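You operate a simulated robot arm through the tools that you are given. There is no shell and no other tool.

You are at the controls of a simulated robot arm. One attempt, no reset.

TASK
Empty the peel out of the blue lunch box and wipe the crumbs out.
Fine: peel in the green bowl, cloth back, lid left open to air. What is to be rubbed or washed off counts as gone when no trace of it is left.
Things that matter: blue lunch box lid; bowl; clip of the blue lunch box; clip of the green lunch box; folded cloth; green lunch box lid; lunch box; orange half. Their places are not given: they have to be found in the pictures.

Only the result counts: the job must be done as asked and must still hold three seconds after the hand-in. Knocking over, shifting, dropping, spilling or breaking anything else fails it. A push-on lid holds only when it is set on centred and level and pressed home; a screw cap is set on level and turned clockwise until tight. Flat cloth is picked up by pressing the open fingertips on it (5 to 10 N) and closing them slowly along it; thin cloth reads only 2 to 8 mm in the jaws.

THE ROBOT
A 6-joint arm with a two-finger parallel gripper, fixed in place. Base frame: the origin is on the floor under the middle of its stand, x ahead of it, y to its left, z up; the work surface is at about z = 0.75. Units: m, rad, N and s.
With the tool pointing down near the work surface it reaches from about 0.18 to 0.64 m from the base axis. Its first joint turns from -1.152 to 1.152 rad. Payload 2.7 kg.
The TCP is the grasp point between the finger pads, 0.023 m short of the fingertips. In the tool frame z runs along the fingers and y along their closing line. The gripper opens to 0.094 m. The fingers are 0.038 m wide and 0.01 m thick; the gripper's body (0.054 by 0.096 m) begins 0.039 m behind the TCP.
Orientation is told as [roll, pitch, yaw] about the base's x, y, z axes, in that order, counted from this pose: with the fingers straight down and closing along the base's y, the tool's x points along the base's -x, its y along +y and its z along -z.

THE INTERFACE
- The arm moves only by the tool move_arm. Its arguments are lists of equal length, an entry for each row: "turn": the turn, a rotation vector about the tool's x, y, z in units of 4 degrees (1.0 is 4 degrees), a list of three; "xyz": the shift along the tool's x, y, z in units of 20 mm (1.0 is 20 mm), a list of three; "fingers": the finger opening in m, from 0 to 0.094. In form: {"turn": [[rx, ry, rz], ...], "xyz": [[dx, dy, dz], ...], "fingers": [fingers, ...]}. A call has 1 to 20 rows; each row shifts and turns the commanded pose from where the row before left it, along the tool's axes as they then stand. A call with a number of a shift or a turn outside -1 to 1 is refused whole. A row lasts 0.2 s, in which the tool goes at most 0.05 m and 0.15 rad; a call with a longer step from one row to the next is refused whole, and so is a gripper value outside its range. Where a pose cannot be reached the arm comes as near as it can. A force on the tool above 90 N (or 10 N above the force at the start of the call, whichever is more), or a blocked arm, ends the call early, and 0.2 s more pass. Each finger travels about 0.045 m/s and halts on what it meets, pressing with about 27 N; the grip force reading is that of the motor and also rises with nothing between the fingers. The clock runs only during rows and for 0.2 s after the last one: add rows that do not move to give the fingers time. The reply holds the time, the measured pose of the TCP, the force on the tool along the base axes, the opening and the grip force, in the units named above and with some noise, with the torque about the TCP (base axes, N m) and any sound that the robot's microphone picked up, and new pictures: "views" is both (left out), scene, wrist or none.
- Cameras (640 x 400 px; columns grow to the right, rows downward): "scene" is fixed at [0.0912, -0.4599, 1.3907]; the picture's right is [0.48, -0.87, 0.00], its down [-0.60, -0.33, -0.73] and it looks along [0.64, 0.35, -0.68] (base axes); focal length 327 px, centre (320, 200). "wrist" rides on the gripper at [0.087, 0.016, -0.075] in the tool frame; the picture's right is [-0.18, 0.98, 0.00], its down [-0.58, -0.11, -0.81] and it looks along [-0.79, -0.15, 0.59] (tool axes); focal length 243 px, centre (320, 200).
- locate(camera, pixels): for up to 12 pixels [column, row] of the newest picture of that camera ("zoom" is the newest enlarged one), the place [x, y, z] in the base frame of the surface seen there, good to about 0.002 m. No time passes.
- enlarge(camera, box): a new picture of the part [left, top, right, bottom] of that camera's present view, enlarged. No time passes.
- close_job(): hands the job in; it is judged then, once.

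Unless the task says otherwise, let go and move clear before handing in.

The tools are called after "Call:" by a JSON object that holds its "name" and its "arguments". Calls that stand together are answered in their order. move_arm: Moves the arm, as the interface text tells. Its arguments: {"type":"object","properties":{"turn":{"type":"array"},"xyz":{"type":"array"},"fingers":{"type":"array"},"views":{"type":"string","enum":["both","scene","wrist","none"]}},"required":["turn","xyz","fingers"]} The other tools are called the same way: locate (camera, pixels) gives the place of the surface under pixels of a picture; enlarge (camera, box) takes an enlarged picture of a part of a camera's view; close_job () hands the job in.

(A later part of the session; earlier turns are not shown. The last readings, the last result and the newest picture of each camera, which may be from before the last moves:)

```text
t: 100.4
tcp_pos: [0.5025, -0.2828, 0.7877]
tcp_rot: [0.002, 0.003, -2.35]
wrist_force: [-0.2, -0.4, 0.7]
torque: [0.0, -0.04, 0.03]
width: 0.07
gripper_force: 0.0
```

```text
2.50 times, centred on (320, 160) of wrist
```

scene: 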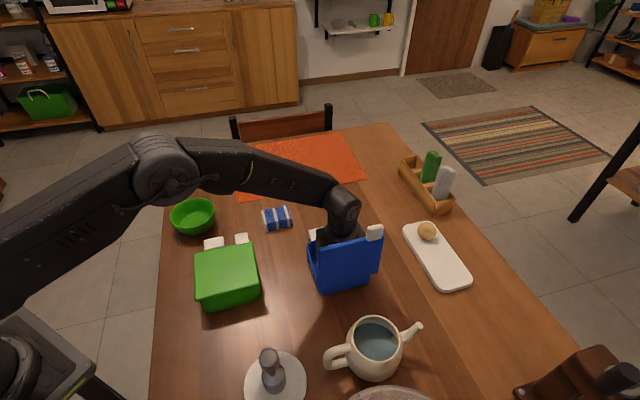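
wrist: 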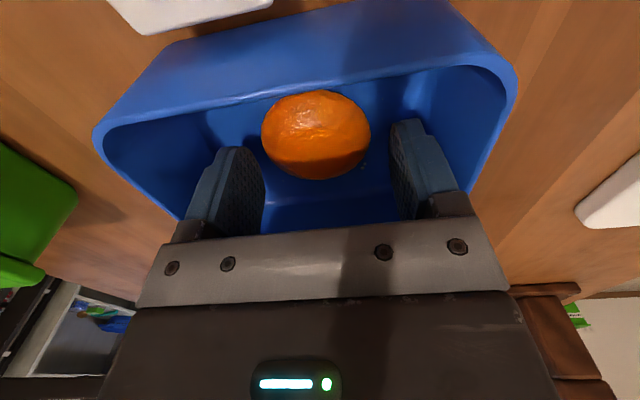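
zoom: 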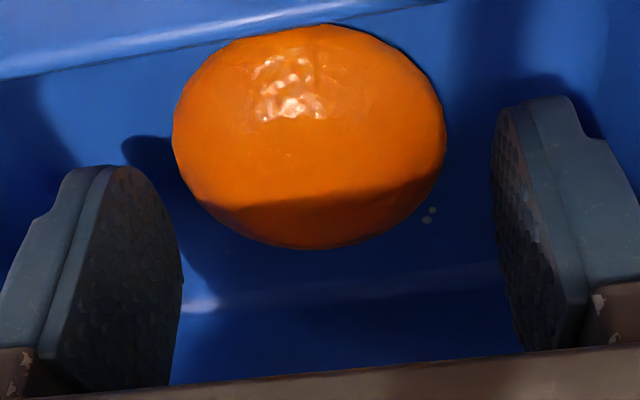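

The fingers straddle the orange, which looks a bit closer to the left finger. I'll measure before lowering the last millimetres.

Call:
{"name": "locate", "arguments": {"camera": "zoom", "pixels": [[178, 130], [442, 130], [310, 30], [310, 245], [310, 140], [175, 250], [505, 240], [150, 180], [425, 215], [432, 210]]}}

```text
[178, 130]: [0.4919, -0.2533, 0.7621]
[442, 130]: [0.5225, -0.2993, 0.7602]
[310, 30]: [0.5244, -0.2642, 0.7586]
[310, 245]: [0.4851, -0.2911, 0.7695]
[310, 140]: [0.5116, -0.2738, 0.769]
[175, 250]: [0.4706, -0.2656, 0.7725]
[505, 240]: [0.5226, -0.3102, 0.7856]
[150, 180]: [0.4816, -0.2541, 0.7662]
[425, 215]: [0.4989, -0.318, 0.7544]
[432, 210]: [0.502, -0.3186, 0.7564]
```

It is centred within 1 mm. I'll lower 8 mm and close gradually.

Call:
{"name": "move_arm", "arguments": {"turn": [[0, 0, 0], [0, 0, 0], [0, 0, 0], [0, 0, 0], [0, 0, 0], [0, 0, 0], [0, 0, 0]], "xyz": [[0, 0, 0.2], [0, 0, 0.2], [0, 0, 0], [0, 0, 0], [0, 0, 0], [0, 0, 0], [0, 0, 0]], "fingers": [0.07, 0.068, 0.064, 0.06, 0.056, 0.052, 0.048]}}

Call:
{"name": "enlarge", "arguments": {"camera": "wrist", "box": [200, 80, 440, 240]}}

```text
t: 102.0
tcp_pos: [0.5026, -0.2824, 0.781]
tcp_rot: [0.002, 0.0, -2.35]
wrist_force: [0.6, 0.1, -0.8]
torque: [0.01, -0.02, -0.01]
width: 0.0582
gripper_force: 26.4
```

scene: 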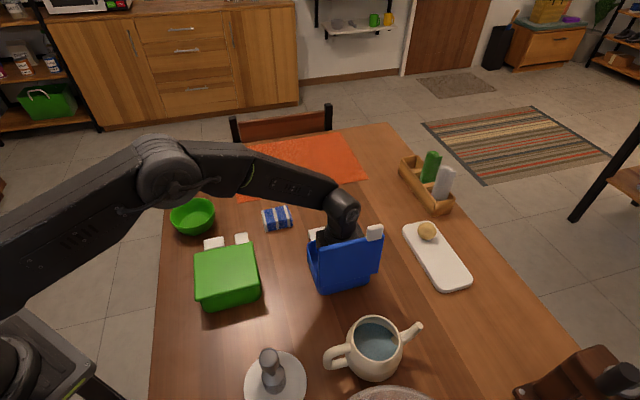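
wrist: 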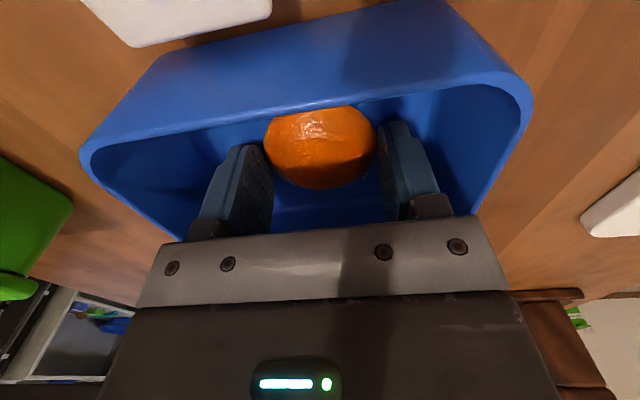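

```text
2.50 times, centred on (320, 160) of wrist
```

zoom: 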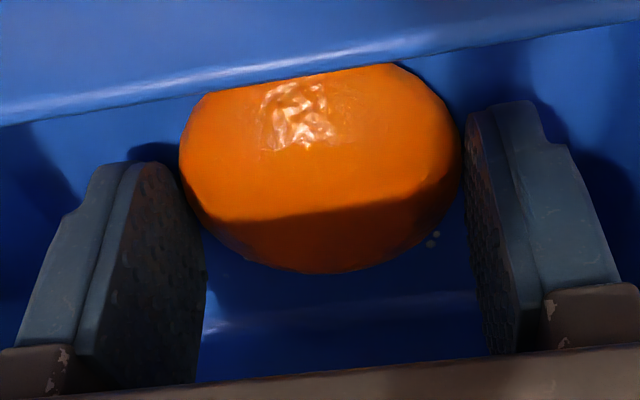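

The gripper holds at 58 mm with 26 N. I'll lift slowly and check that the orange comes along.

Call:
{"name": "move_arm", "arguments": {"turn": [[0, 0, 0], [0, 0, 0], [0, 0, 0], [0, 0, 0], [0, 0, 0], [0, 0, 0]], "xyz": [[0, 0, 0], [0, 0, -0.2], [0, 0, -0.3], [0, 0, -0.4], [0, 0, -0.5], [0, 0, 0]], "fingers": [0.045, 0.045, 0.045, 0.045, 0.045, 0.045]}}

Call:
{"name": "enlarge", "arguments": {"camera": "wrist", "box": [200, 60, 440, 220]}}

```text
t: 103.4
tcp_pos: [0.5031, -0.2827, 0.8084]
tcp_rot: [0.003, 0.002, -2.35]
wrist_force: [0.9, -0.3, -0.2]
torque: [-0.02, 0.01, 0.01]
width: 0.0584
gripper_force: 27.3
```

scene: 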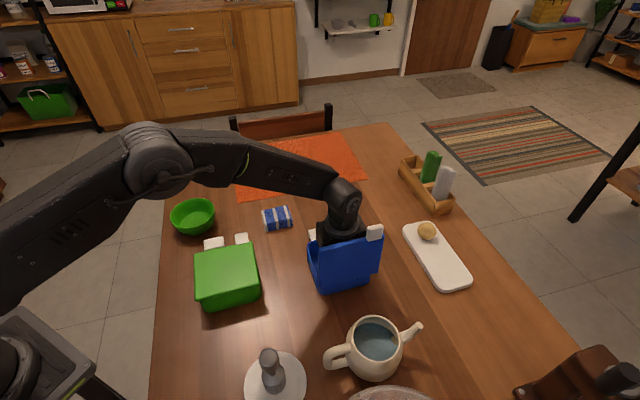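
wrist: 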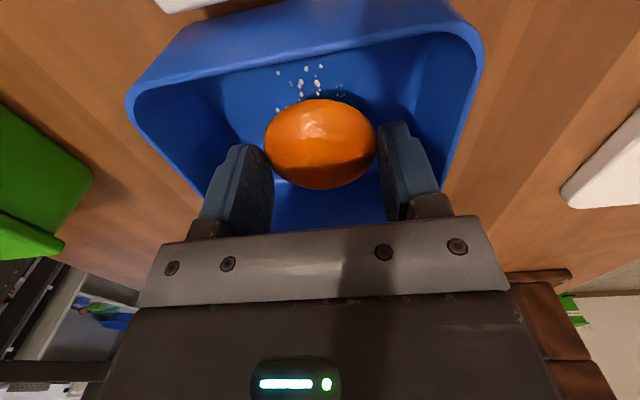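

```text
2.50 times, centred on (320, 140) of wrist
```

zoom: 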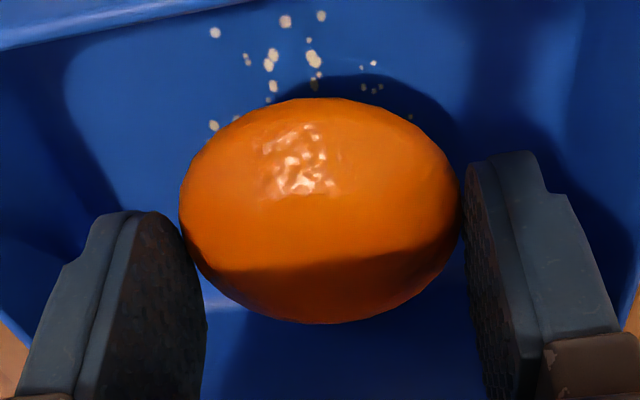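

The orange is lifted, revealing a patch of crumbs beneath it. I'll go straight up clear of the lid, and measure the bowl.

Call:
{"name": "move_arm", "arguments": {"turn": [[0, 0, 0], [0, 0, 0], [0, 0, 0], [0, 0, 0], [0, 0, 0], [0, 0, 0], [0, 0, 0], [0, 0, 0], [0, 0, 0]], "xyz": [[0, 0, -0.6], [0, 0, -0.9], [0, 0, -1], [0, 0, -1], [0, 0, -1], [0, 0, -1], [0, 0, -1], [0, 0, -1], [0, 0, -1]], "fingers": [0.045, 0.045, 0.045, 0.045, 0.045, 0.045, 0.045, 0.045, 0.045]}}

Call:
{"name": "enlarge", "arguments": {"camera": "scene", "box": [155, 185, 235, 245]}}

Call:
{"name": "enlarge", "arguments": {"camera": "wrist", "box": [220, 0, 420, 160]}}

```text
t: 105.4
tcp_pos: [0.4998, -0.2841, 0.9771]
tcp_rot: [0.001, 0.003, -2.35]
wrist_force: [-0.5, -0.1, -1.0]
torque: [-0.01, -0.01, 0.02]
width: 0.0583
gripper_force: 26.9
```

scene: 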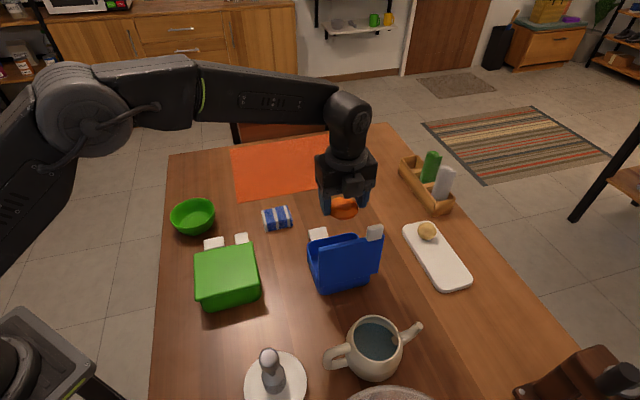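
wrist: 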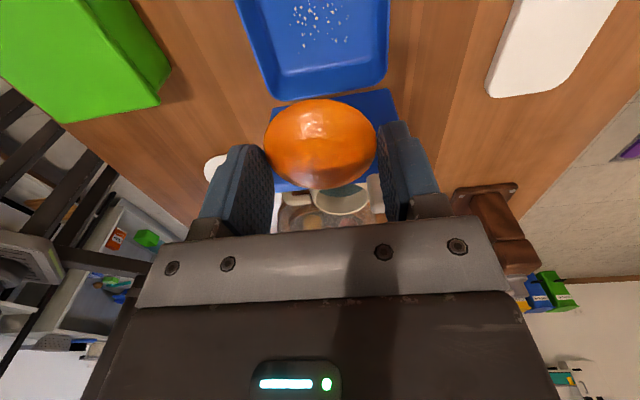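

```text
6.67 times, centred on (195, 215) of scene
```

zoom: 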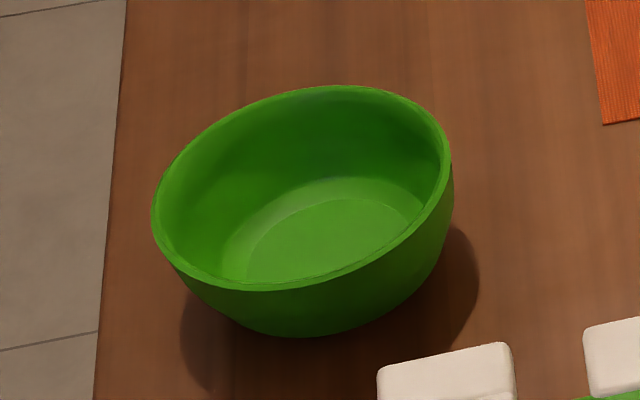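

```text
2.50 times, centred on (320, 80) of wrist
```

zoom: 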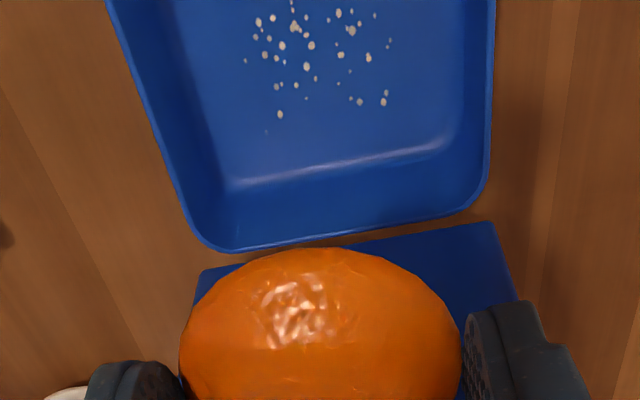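

The crumbs lie as one patch on the floor near the middle. I'll locate the patch extents and the bowl's rim.

Call:
{"name": "locate", "arguments": {"camera": "zoom", "pixels": [[246, 61], [279, 114], [384, 102], [390, 41], [294, 3], [338, 12], [307, 67], [360, 101], [258, 22], [267, 132], [368, 58], [352, 30]]}}

Call:
{"name": "locate", "arguments": {"camera": "scene", "pixels": [[170.5, 216], [214, 208], [199, 198.3], [187.5, 228], [193, 219], [200, 218], [186, 222], [205, 200], [175, 205], [210, 220]]}}

```text
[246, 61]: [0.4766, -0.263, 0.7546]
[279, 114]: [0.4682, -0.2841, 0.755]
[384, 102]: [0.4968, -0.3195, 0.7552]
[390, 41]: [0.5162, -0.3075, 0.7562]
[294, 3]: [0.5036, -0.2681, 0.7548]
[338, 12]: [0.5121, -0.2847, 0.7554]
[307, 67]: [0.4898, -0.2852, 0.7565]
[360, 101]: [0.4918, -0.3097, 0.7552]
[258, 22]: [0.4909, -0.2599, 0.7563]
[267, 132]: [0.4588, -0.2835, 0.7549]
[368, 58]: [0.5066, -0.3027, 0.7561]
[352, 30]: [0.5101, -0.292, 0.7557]
```

```text
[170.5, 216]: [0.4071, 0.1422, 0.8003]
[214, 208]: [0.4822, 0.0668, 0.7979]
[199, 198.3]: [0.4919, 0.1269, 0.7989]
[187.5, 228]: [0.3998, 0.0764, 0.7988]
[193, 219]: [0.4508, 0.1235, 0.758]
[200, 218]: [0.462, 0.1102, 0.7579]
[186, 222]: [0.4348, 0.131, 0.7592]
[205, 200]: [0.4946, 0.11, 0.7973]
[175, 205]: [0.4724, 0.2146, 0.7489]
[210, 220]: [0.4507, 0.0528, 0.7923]
```

The bowl's rim is centred at (0.445,0.103) with radius ~0.053 and z≈0.80. I'll first turn the wrist to about -90° here, above everything, then carry the orange over.

Call:
{"name": "move_arm", "arguments": {"turn": [[0, 0, -1], [0, 0, -1], [0, 0, -1], [0, 0, -1], [0, 0, -1], [0, 0, -1], [0, 0, -1], [0, 0, -1], [0, 0, -1], [0, 0, -1], [0, 0, -1], [0, 0, 0]], "xyz": [[0, 0, -0.5], [0, 0, -0.5], [0, 0, 0], [0, 0, 0], [0, 0, 0], [0, 0, 0], [0, 0, 0], [0, 0, 0], [0, 0, 0], [0, 0, 0], [0, 0, 0], [0, 0, 0]], "fingers": [0.045, 0.045, 0.045, 0.045, 0.045, 0.045, 0.045, 0.045, 0.045, 0.045, 0.045, 0.045], "views": "none"}}

```text
t: 108.0
tcp_pos: [0.5011, -0.2824, 0.9988]
tcp_rot: [0.002, -0.001, -1.58]
wrist_force: [-0.2, -0.5, 0.2]
torque: [-0.02, 0.03, -0.02]
width: 0.0587
gripper_force: 26.4
```

Call:
{"name": "move_arm", "arguments": {"turn": [[0, 0, 0], [0, 0, 0], [0, 0, 0], [0, 0, 0], [0, 0, 0], [0, 0, 0], [0, 0, 0], [0, 0, 0], [0, 0, 0], [0, 0, 0], [0, 0, 0], [0, 0, 0], [0, 0, 0], [0, 0, 0], [0, 0, 0], [0, 0, 0], [0, 0, 0], [0, 0, 0], [0, 0, 0], [0, 0, 0]], "xyz": [[0.9625, -0.149, 0], [0.9625, -0.149, 0], [0.9625, -0.149, 0], [0.9625, -0.149, 0], [0.9625, -0.149, 0], [0.9625, -0.149, 0], [0.9625, -0.149, 0], [0.9625, -0.149, 0], [0.9625, -0.149, 0], [0.9625, -0.149, 0], [0.9625, -0.149, 0], [0.9625, -0.149, 0], [0.9625, -0.149, 0], [0.9625, -0.149, 0], [0.9625, -0.149, 0], [0.9625, -0.149, 0], [0.9625, -0.149, 0], [0.9625, -0.149, 0], [0.9625, -0.149, 0], [0.9625, -0.149, 0]], "fingers": [0.045, 0.045, 0.045, 0.045, 0.045, 0.045, 0.045, 0.045, 0.045, 0.045, 0.045, 0.045, 0.045, 0.045, 0.045, 0.045, 0.045, 0.045, 0.045, 0.045]}}

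```text
t: 112.2
tcp_pos: [0.4472, 0.1038, 0.9985]
tcp_rot: [0.004, -0.001, -1.583]
wrist_force: [-0.1, -0.1, -1.2]
torque: [-0.02, 0.01, -0.02]
width: 0.0583
gripper_force: 26.9
```

scene: 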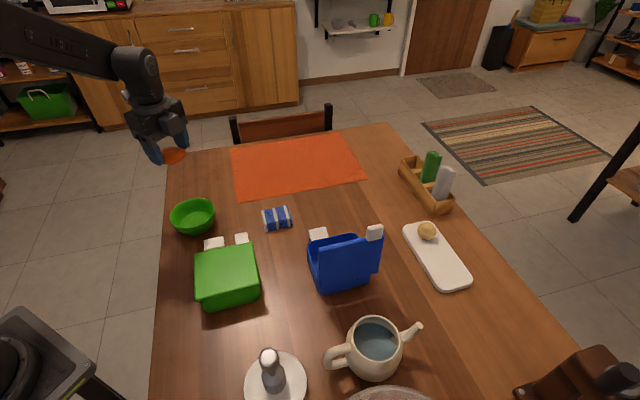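
wrist: 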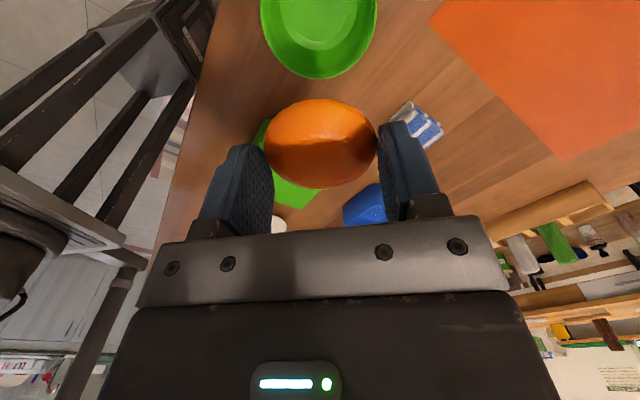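

The orange hangs above the bowl. I'll check the bowl's centre from the wrist view as well while descending partway.

Call:
{"name": "move_arm", "arguments": {"turn": [[0, 0, 0], [0, 0, 0], [0, 0, 0], [0, 0, 0], [0, 0, 0], [0, 0, 0], [0, 0, 0]], "xyz": [[0, -0.1, 1], [0, 0, 1], [0, 0, 1], [0, 0, 1], [0, 0, 1], [0, 0, 1], [0, 0, 0]], "fingers": [0.045, 0.045, 0.045, 0.045, 0.045, 0.045, 0.045]}}

Call:
{"name": "enlarge", "arguments": {"camera": "wrist", "box": [200, 0, 440, 200]}}

```text
t: 113.8
tcp_pos: [0.4435, 0.1026, 0.8796]
tcp_rot: [0.003, 0.001, -1.582]
wrist_force: [0.1, 0.5, 0.8]
torque: [0.0, 0.02, 0.01]
width: 0.0583
gripper_force: 27.3
```

scene: 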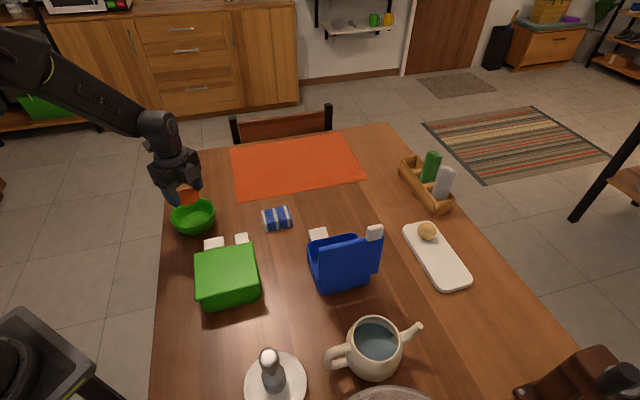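
wrist: 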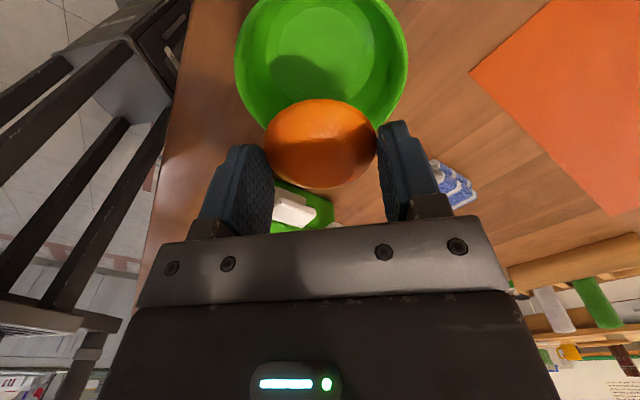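

```text
2.00 times, centred on (320, 100) of wrist
```

zoom: 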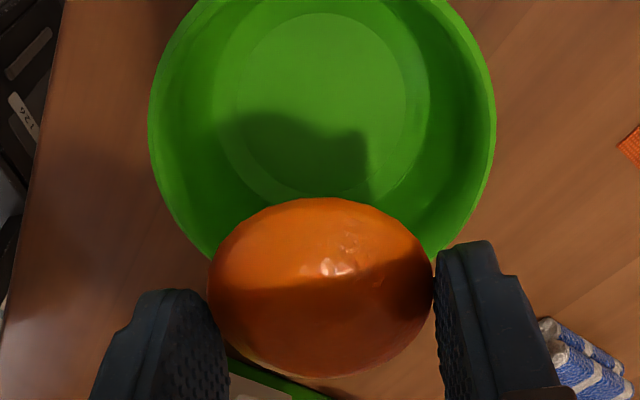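

Call:
{"name": "locate", "arguments": {"camera": "wrist", "pixels": [[236, 60], [406, 60], [260, 10], [390, 15], [320, 50], [285, 60], [360, 60], [320, 95]]}}

```text
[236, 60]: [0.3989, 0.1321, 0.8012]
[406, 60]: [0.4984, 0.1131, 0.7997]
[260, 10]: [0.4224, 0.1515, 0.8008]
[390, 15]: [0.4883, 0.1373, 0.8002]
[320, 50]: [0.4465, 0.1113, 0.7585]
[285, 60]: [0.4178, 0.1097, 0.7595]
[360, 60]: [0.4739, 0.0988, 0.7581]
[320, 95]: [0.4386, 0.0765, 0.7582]
```

The bowl's centre fits (0.447,0.104). I'll correct 3 mm and lower the orange into it.

Call:
{"name": "move_arm", "arguments": {"turn": [[0, 0, 0], [0, 0, 0], [0, 0, 0], [0, 0, 0], [0, 0, 0], [0, 0, 0], [0, 0, 0]], "xyz": [[0.06, 0.16, 0.5], [0, 0, 0.8], [0, 0, 0.8], [0, 0, 0.6], [0, 0, 0.5], [0, 0, 0.4], [0, 0, 0]], "fingers": [0.045, 0.045, 0.045, 0.045, 0.045, 0.045, 0.045]}}

Call:
{"name": "enlarge", "arguments": {"camera": "wrist", "box": [180, 40, 460, 240]}}

```text
t: 115.4
tcp_pos: [0.4475, 0.1058, 0.8144]
tcp_rot: [0.012, 0.003, -1.579]
wrist_force: [-29.3, 10.1, 79.3]
torque: [0.11, 0.4, 0.04]
width: 0.058
gripper_force: 26.7
```

scene: 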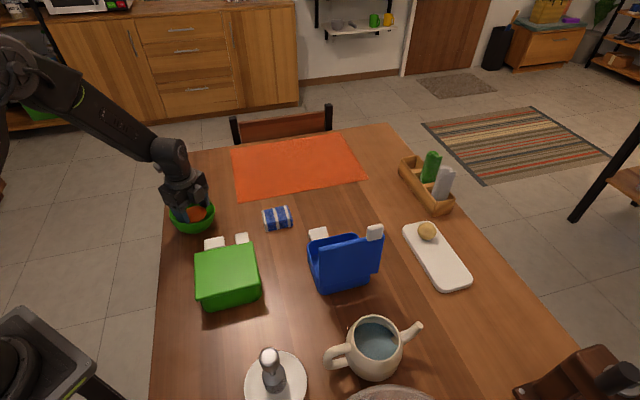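
wrist: 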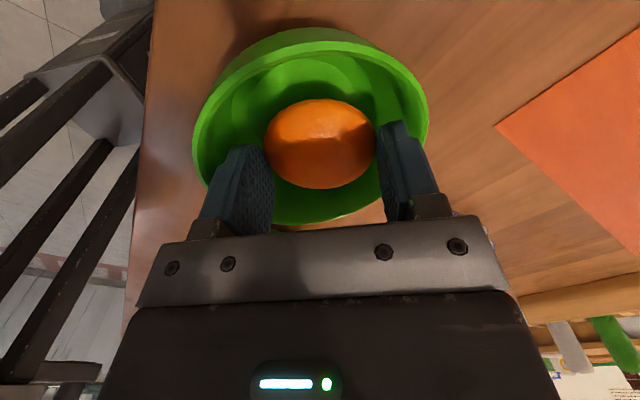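

```text
2.00 times, centred on (320, 140) of wrist
```

zoom: 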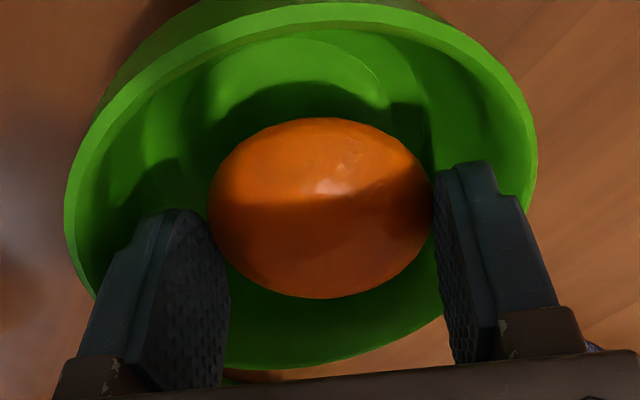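

The fingers touched the bowl's wall and the force rose to 79 N. I'll back off upward at once.

Call:
{"name": "move_arm", "arguments": {"turn": [[0, 0, 0], [0, 0, 0], [0, 0, 0]], "xyz": [[0, 0, -0.4], [0, 0, -0.25], [0, 0, 0]], "fingers": [0.045, 0.045, 0.045]}}

Call:
{"name": "locate", "arguments": {"camera": "scene", "pixels": [[171, 217], [213.5, 210], [203, 232], [187.5, 228], [180, 226], [208, 226]]}}

Call:
{"name": "locate", "arguments": {"camera": "wrist", "pixels": [[200, 130], [424, 110], [230, 70], [400, 70], [315, 35], [270, 50]]}}

Call:
{"name": "enlarge", "arguments": {"camera": "wrist", "box": [180, 0, 460, 200]}}

```text
t: 116.2
tcp_pos: [0.4491, 0.104, 0.8192]
tcp_rot: [-0.001, -0.001, -1.583]
wrist_force: [-0.8, -0.6, -1.5]
torque: [-0.03, 0.0, -0.01]
width: 0.058
gripper_force: 26.8
```

scene: 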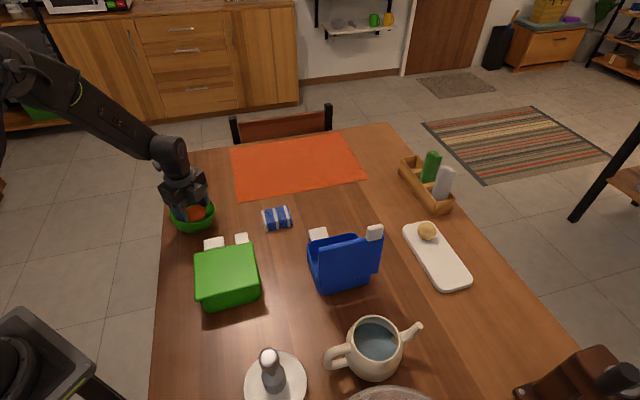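
wrist: 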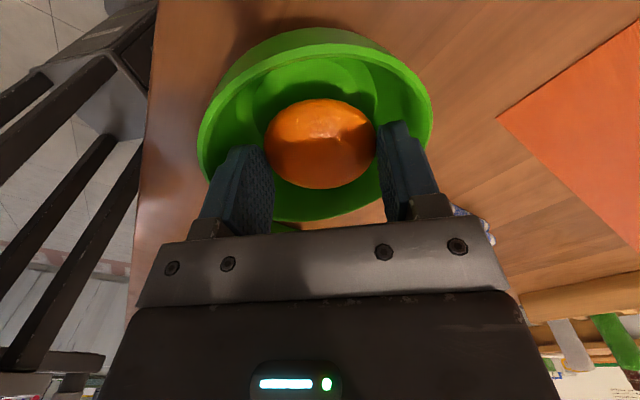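

```text
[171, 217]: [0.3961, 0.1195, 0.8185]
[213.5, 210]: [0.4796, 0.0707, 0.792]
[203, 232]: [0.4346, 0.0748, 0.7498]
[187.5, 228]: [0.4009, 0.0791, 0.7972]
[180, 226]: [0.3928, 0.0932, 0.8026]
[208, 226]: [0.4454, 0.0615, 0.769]
```

```text
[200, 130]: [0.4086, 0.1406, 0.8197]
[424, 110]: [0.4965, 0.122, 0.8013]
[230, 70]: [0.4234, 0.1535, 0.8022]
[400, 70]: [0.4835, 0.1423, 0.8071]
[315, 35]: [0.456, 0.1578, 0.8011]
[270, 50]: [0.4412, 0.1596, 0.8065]
```

```text
2.00 times, centred on (320, 100) of wrist
```

zoom: 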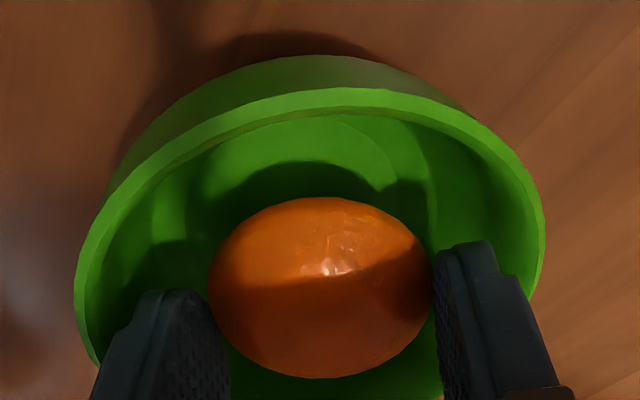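

The force is gone, but some rim readings differ (0.8185 on the -x side, 0.792–0.801 on the +x side), so the bowl may be tilted or wedged on the fingers. I'll look closely.

Call:
{"name": "enlarge", "arguments": {"camera": "scene", "box": [145, 170, 245, 250]}}

```text
5.00 times, centred on (195, 210) of scene
```

zoom: 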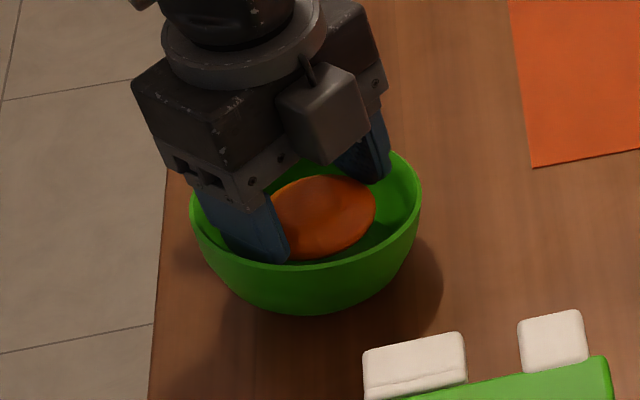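

On closer look the bowl is level and in place; those odd readings were finger edges. The right fingertip had met the sloping wall, so I'll shift 3 mm toward -x, lower slightly, and release from there, a drop of about 3 cm inside the bowl.

Call:
{"name": "move_arm", "arguments": {"turn": [[0, 0, 0], [0, 0, 0], [0, 0, 0]], "xyz": [[0, -0.15, 0], [0, 0, 0.12], [0, 0, 0.08]], "fingers": [0.045, 0.045, 0.045], "views": "wrist"}}

Call:
{"name": "enlarge", "arguments": {"camera": "wrist", "box": [180, 40, 460, 240]}}

```text
t: 117.0
tcp_pos: [0.4448, 0.1038, 0.815]
tcp_rot: [0.002, 0.0, -1.582]
wrist_force: [-1.1, 1.1, 4.1]
torque: [-0.03, 0.06, 0.01]
width: 0.0583
gripper_force: 27.3
```

wrist: 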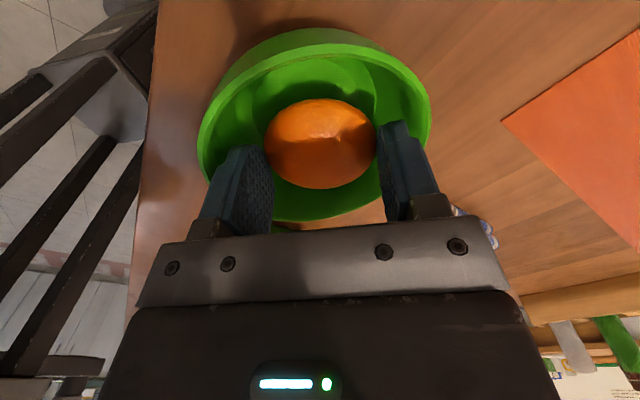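

```text
2.00 times, centred on (320, 140) of wrist
```

zoom: 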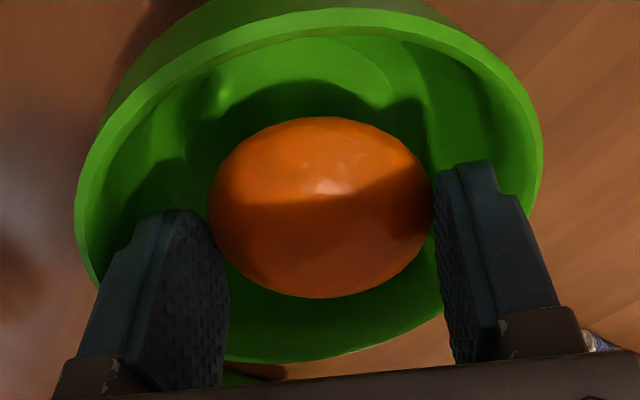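

There's light contact (4 N) again at this depth. I'll rise 5 mm and open the fingers just enough to let the orange drop.

Call:
{"name": "move_arm", "arguments": {"turn": [[0, 0, 0], [0, 0, 0], [0, 0, 0], [0, 0, 0]], "xyz": [[0, 0.04, -0.25], [0, 0, 0], [0, 0, 0], [0, 0, 0]], "fingers": [0.045, 0.062, 0.066, 0.066]}}

Call:
{"name": "enlarge", "arguments": {"camera": "wrist", "box": [180, 40, 460, 240]}}

```text
t: 118.0
tcp_pos: [0.4455, 0.1028, 0.8211]
tcp_rot: [0.002, -0.001, -1.58]
wrist_force: [0.0, -0.1, -2.5]
torque: [-0.01, -0.01, -0.02]
width: 0.0593
gripper_force: 0.2
```

scene: 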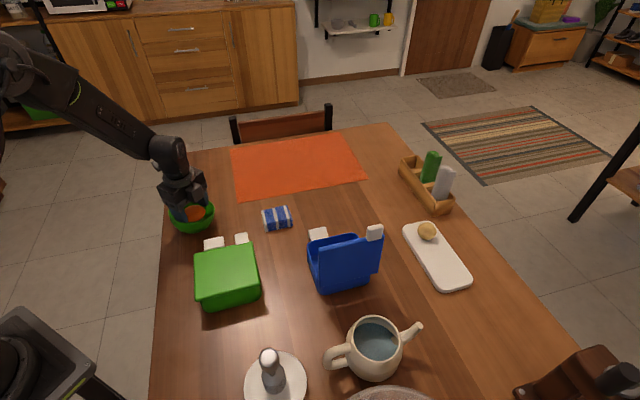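
wrist: 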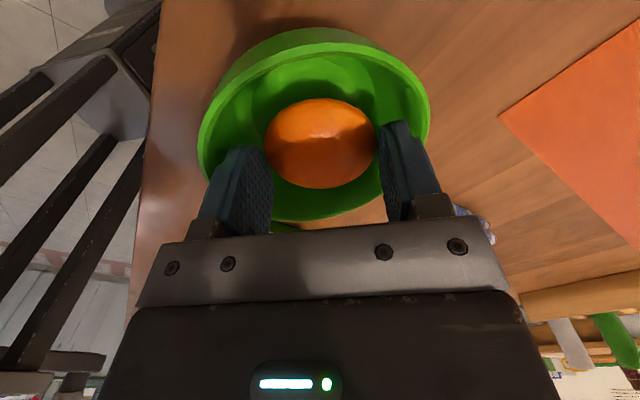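

```text
2.00 times, centred on (320, 140) of wrist
```

zoom: 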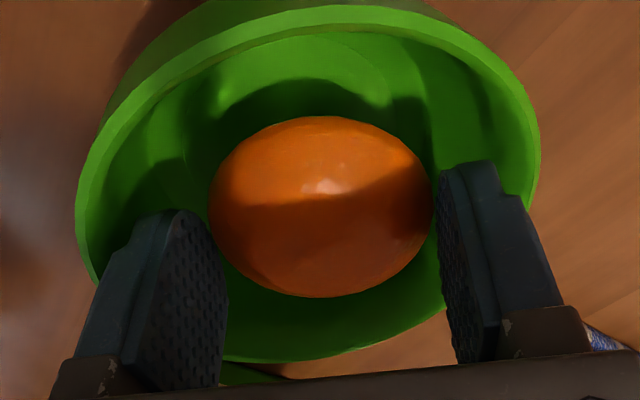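

The view relative to the bowl is unchanged and the fingers stopped at 59 mm: the bowl is jammed on the fingers and was lifted a few millimetres (Fz -2.5 N). I'll set it back down on the table, then bring the fingers to a neutral width so that neither wall nor orange is clamped.

Call:
{"name": "move_arm", "arguments": {"turn": [[0, 0, 0], [0, 0, 0], [0, 0, 0], [0, 0, 0], [0, 0, 0]], "xyz": [[0, 0, 0.15], [0, 0, 0.14], [0, 0, 0], [0, 0, 0], [0, 0, 0]], "fingers": [0.061, 0.061, 0.0585, 0.0585, 0.0585], "views": "wrist"}}

Call:
{"name": "enlarge", "arguments": {"camera": "wrist", "box": [180, 40, 460, 240]}}

```text
t: 119.2
tcp_pos: [0.4454, 0.1051, 0.8155]
tcp_rot: [0.004, -0.002, -1.582]
wrist_force: [-6.2, 2.5, 21.5]
torque: [-0.02, 0.0, -0.01]
width: 0.0589
gripper_force: 0.4
```

wrist: 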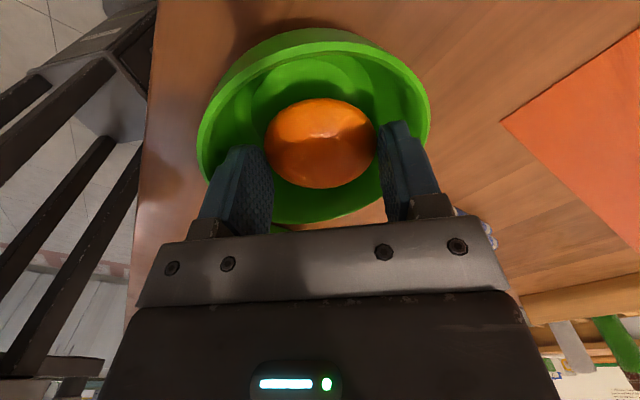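

```text
2.00 times, centred on (320, 140) of wrist
```

zoom: 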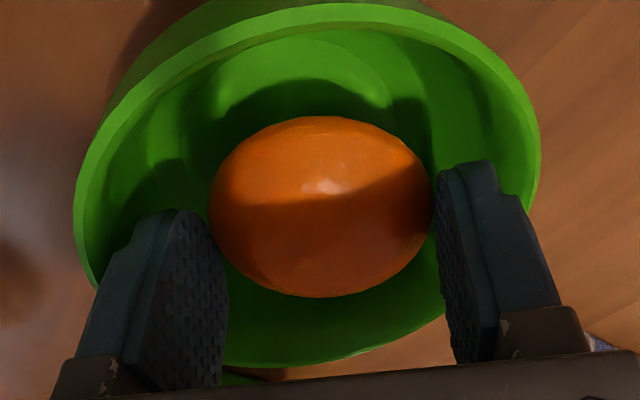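

The bowl is on the table again and the fingers hold a neutral 58.9 mm. I'll rise slowly and see whether the bowl stays down.

Call:
{"name": "move_arm", "arguments": {"turn": [[0, 0, 0], [0, 0, 0], [0, 0, 0], [0, 0, 0]], "xyz": [[0, 0, -0.1], [0, 0, -0.1], [0, 0, -0.1], [0, 0, 0]], "fingers": [0.0588, 0.0588, 0.0588, 0.0588]}}

Call:
{"name": "enlarge", "arguments": {"camera": "wrist", "box": [180, 40, 460, 240]}}

Call:
{"name": "enlarge", "arguments": {"camera": "scene", "box": [145, 170, 245, 250]}}

```text
t: 120.2
tcp_pos: [0.4454, 0.1034, 0.8196]
tcp_rot: [0.003, 0.001, -1.582]
wrist_force: [-0.2, -1.1, -0.9]
torque: [0.02, -0.02, -0.02]
width: 0.0589
gripper_force: 0.6
```

scene: 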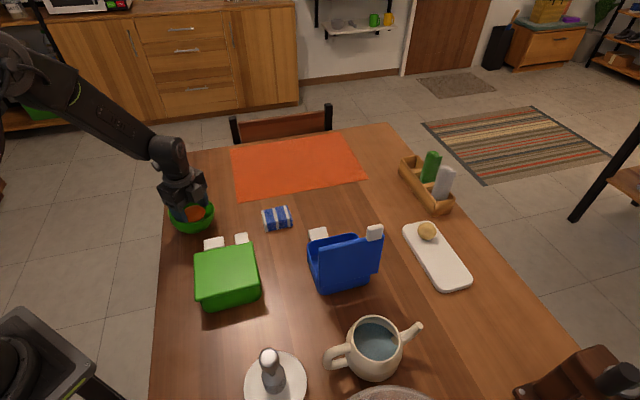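
wrist: 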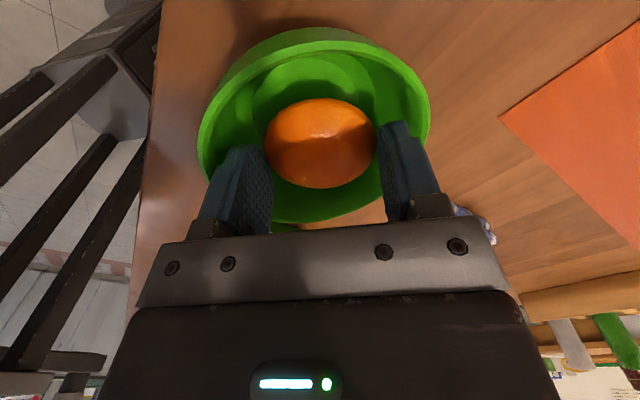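

```text
2.00 times, centred on (320, 140) of wrist
```

zoom: 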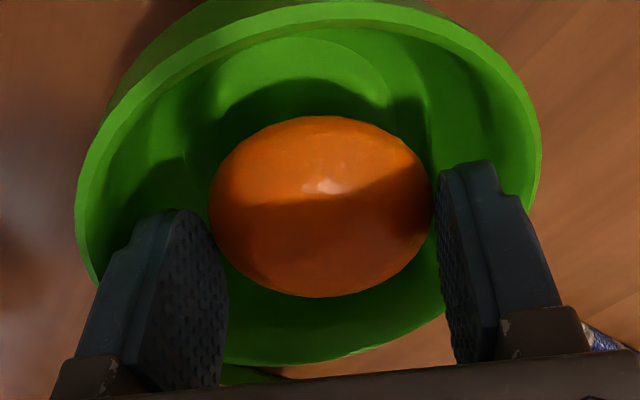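

```text
5.00 times, centred on (195, 210) of scene
```

zoom: 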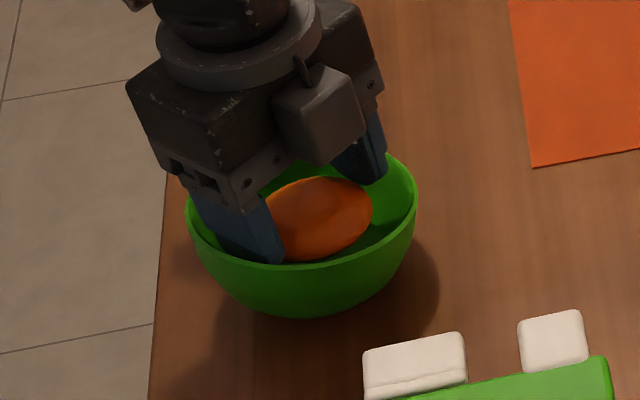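

Call:
{"name": "locate", "arguments": {"camera": "zoom", "pixels": [[300, 268], [413, 205], [192, 215], [240, 255], [390, 240], [310, 310], [400, 170], [340, 280]]}}

Call:
{"name": "locate", "arguments": {"camera": "wrist", "pixels": [[428, 110], [410, 75], [230, 75], [316, 40], [365, 45], [205, 110], [320, 120], [300, 70]]}}

```text
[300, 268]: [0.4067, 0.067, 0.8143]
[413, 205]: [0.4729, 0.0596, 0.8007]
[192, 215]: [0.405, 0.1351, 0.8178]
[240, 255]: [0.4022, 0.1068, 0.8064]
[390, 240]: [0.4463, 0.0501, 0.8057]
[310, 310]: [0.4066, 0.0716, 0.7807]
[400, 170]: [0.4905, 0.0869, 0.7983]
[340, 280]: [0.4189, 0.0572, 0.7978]
```

```text
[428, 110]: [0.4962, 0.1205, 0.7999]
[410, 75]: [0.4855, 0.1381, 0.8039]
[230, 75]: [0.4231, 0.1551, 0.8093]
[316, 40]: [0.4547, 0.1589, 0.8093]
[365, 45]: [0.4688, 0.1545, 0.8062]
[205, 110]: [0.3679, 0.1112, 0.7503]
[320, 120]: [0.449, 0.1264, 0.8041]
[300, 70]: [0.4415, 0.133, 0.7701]
```

The rim reads 0.815 on the -x side and 0.80 on the +x side: the bowl still hangs by its left wall on the jammed fingers. I'll grip the orange fully again to narrow the fingers a little and ease upward with small yaw wiggles so the bowl slips off while still nearly on the table.

Call:
{"name": "move_arm", "arguments": {"turn": [[0, 0, 0], [0, 0, 0], [0, 0, 0.8], [0, 0, -0.8], [0, 0, -0.8], [0, 0, 0.8], [0, 0, 0]], "xyz": [[0, 0, 0.1], [0, 0, 0.05], [0, 0, -0.05], [0, 0, -0.05], [0, 0, -0.05], [0, 0, -0.05], [0, 0, 0]], "fingers": [0.045, 0.045, 0.045, 0.045, 0.045, 0.045, 0.045], "views": "wrist"}}

Call:
{"name": "locate", "arguments": {"camera": "wrist", "pixels": [[428, 110], [410, 75], [230, 75], [316, 40], [365, 45], [320, 120], [300, 70]]}}

Call:
{"name": "enlarge", "arguments": {"camera": "scene", "box": [145, 170, 245, 250]}}

```text
t: 121.8
tcp_pos: [0.4453, 0.1027, 0.8214]
tcp_rot: [0.001, 0.001, -1.583]
wrist_force: [-0.6, 0.1, -0.2]
torque: [-0.03, -0.02, -0.02]
width: 0.058
gripper_force: 27.3
```

wrist: 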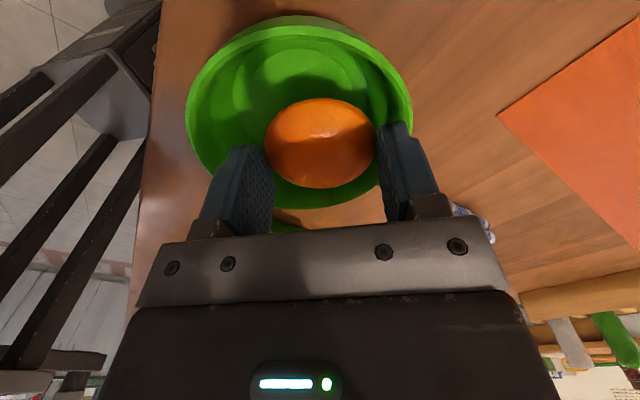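

```text
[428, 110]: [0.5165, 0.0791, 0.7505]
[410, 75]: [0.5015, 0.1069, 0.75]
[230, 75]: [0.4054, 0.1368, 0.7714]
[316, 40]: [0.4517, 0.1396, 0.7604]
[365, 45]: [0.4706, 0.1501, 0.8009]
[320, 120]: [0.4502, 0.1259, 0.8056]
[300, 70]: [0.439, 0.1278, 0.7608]
```

```text
5.00 times, centred on (195, 210) of scene
```

zoom: 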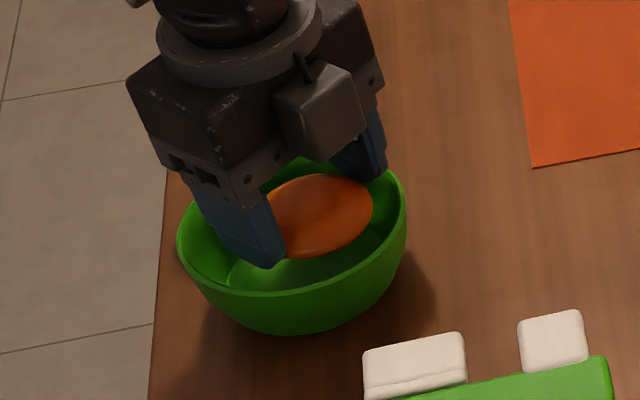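

The bowl slipped free and stands flat on the table (floor z≈0.760), moved a few millimetres to -x. I'll rise a little and re-measure its centre.

Call:
{"name": "move_arm", "arguments": {"turn": [[0, 0, 0], [0, 0, 0], [0, 0, 0], [0, 0, 0]], "xyz": [[0, 0, -0.4], [0, 0, -0.6], [0, 0, -0.6], [0, 0, 0]], "fingers": [0.045, 0.045, 0.045, 0.045]}}

Call:
{"name": "enlarge", "arguments": {"camera": "wrist", "box": [160, 0, 440, 200]}}

Call:
{"name": "enlarge", "arguments": {"camera": "scene", "box": [145, 170, 245, 250]}}

```text
t: 122.8
tcp_pos: [0.4455, 0.1043, 0.8548]
tcp_rot: [0.003, 0.001, -1.58]
wrist_force: [0.2, 0.0, -0.8]
torque: [0.02, 0.0, -0.02]
width: 0.0579
gripper_force: 26.9
```

scene: 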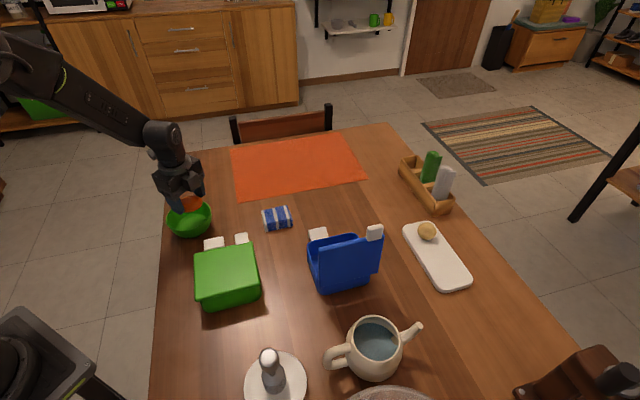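
wrist: 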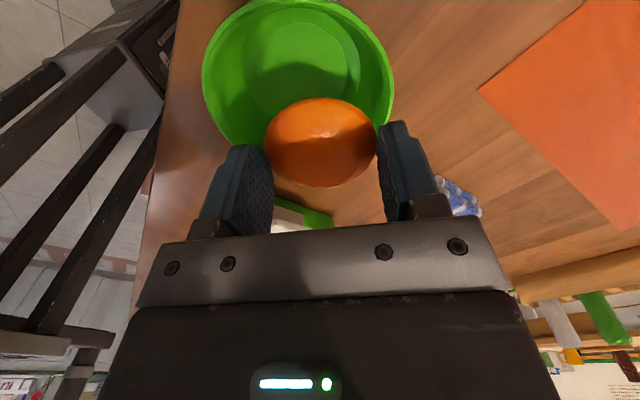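

```text
2.00 times, centred on (300, 100) of wrist
```

zoom: 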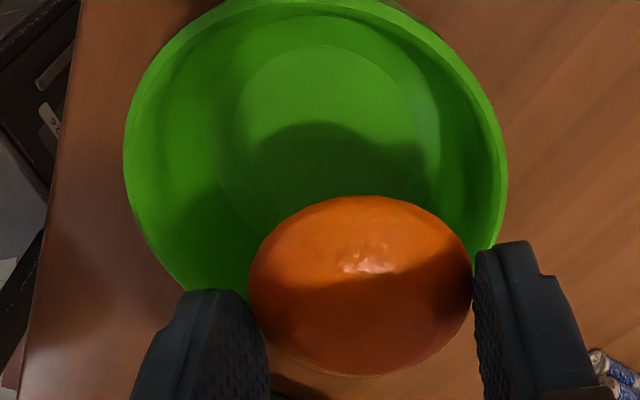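

```text
5.00 times, centred on (195, 210) of scene
```

zoom: 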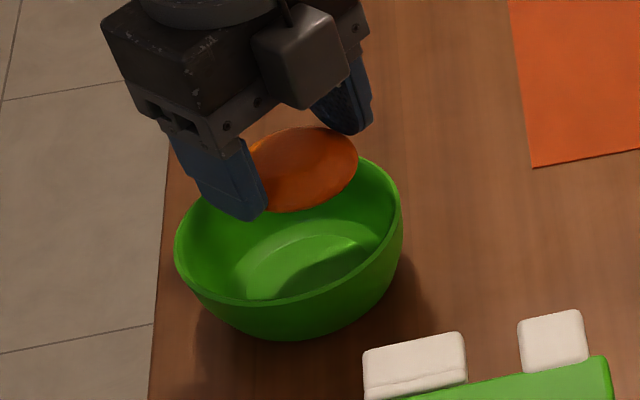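

Call:
{"name": "locate", "arguments": {"camera": "wrist", "pixels": [[204, 80], [392, 80], [215, 50], [380, 45], [245, 12], [350, 12], [297, 2], [225, 120], [385, 110], [300, 60]]}}

Call:
{"name": "locate", "arguments": {"camera": "zoom", "pixels": [[177, 240], [401, 200], [380, 165], [290, 300], [230, 293], [340, 285], [300, 260], [330, 335]]}}

```text
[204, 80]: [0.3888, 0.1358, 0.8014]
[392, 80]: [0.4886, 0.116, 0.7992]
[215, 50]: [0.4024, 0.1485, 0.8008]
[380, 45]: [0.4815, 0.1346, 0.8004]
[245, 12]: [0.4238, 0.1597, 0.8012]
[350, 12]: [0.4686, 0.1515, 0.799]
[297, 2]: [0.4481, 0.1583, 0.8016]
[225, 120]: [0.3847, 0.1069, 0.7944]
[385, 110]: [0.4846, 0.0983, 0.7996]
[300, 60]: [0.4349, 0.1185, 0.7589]
```

```text
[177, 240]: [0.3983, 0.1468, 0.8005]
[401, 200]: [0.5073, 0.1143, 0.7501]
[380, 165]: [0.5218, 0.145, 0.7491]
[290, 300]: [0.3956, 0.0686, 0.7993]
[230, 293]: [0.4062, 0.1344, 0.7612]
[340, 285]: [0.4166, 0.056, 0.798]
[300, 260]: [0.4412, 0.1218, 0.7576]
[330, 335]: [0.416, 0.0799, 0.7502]
```

The rim fit gives centre (0.436,0.1065), so the bowl moved about 1 cm. I'll recentre, stay higher this time (tips at rim level, z≈0.80), then release.

Call:
{"name": "move_arm", "arguments": {"turn": [[0, 0, 0], [0, 0, 0], [0, 0, 0], [0, 0, 0], [0, 0, 0]], "xyz": [[0.05, -0.24, 0], [0.05, -0.24, 0], [0, 0, 0.8], [0, 0, 0.75], [0, 0, 0]], "fingers": [0.045, 0.045, 0.045, 0.045, 0.045], "views": "wrist"}}

Call:
{"name": "enlarge", "arguments": {"camera": "wrist", "box": [180, 20, 460, 220]}}

```text
t: 124.0
tcp_pos: [0.4352, 0.1066, 0.8238]
tcp_rot: [0.004, -0.001, -1.581]
wrist_force: [0.0, -0.3, -0.7]
torque: [0.0, -0.03, 0.01]
width: 0.0577
gripper_force: 27.0
```

wrist: 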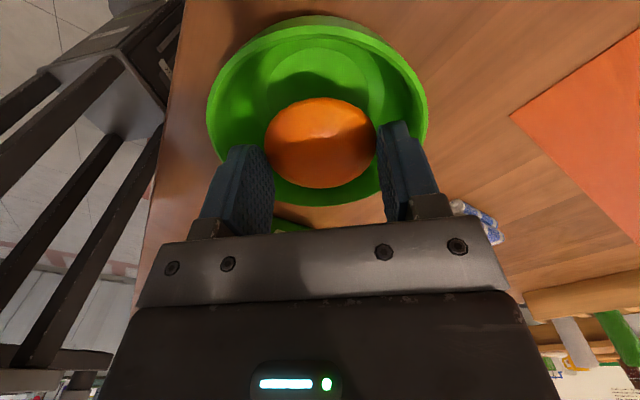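

```text
2.00 times, centred on (320, 120) of wrist
```

zoom: 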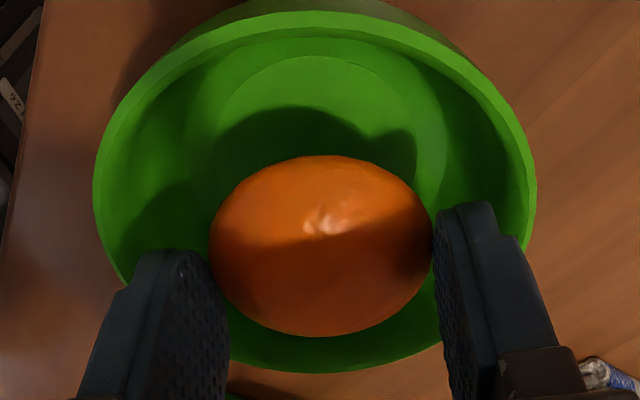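

Everything is centred with no contact force. Releasing now.

Call:
{"name": "move_arm", "arguments": {"turn": [[0, 0, 0], [0, 0, 0], [0, 0, 0], [0, 0, 0]], "xyz": [[0, 0, 0], [0, 0, 0], [0, 0, 0], [0, 0, 0]], "fingers": [0.06, 0.064, 0.066, 0.066]}}

Call:
{"name": "enlarge", "arguments": {"camera": "wrist", "box": [180, 20, 460, 220]}}

```text
t: 125.0
tcp_pos: [0.4354, 0.1063, 0.8229]
tcp_rot: [0.002, 0.001, -1.58]
wrist_force: [-0.4, -0.1, -0.3]
torque: [0.01, -0.03, 0.01]
width: 0.0661
gripper_force: 0.0
```

scene: 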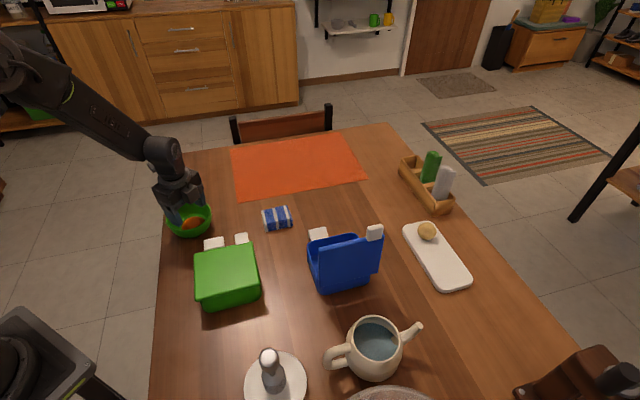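
wrist: 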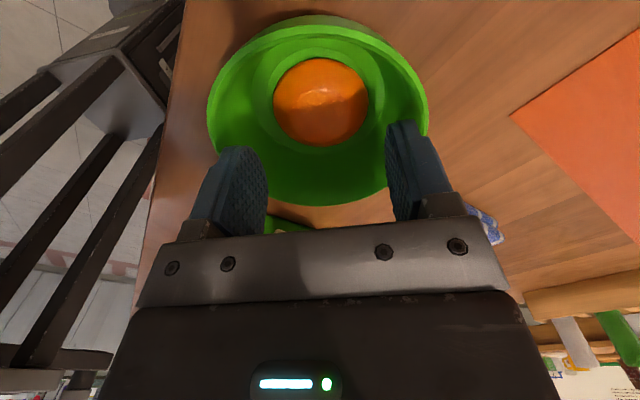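

```text
2.00 times, centred on (320, 120) of wrist
```

zoom: 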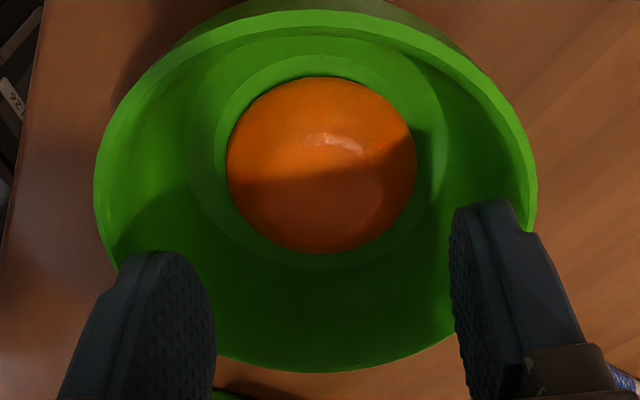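

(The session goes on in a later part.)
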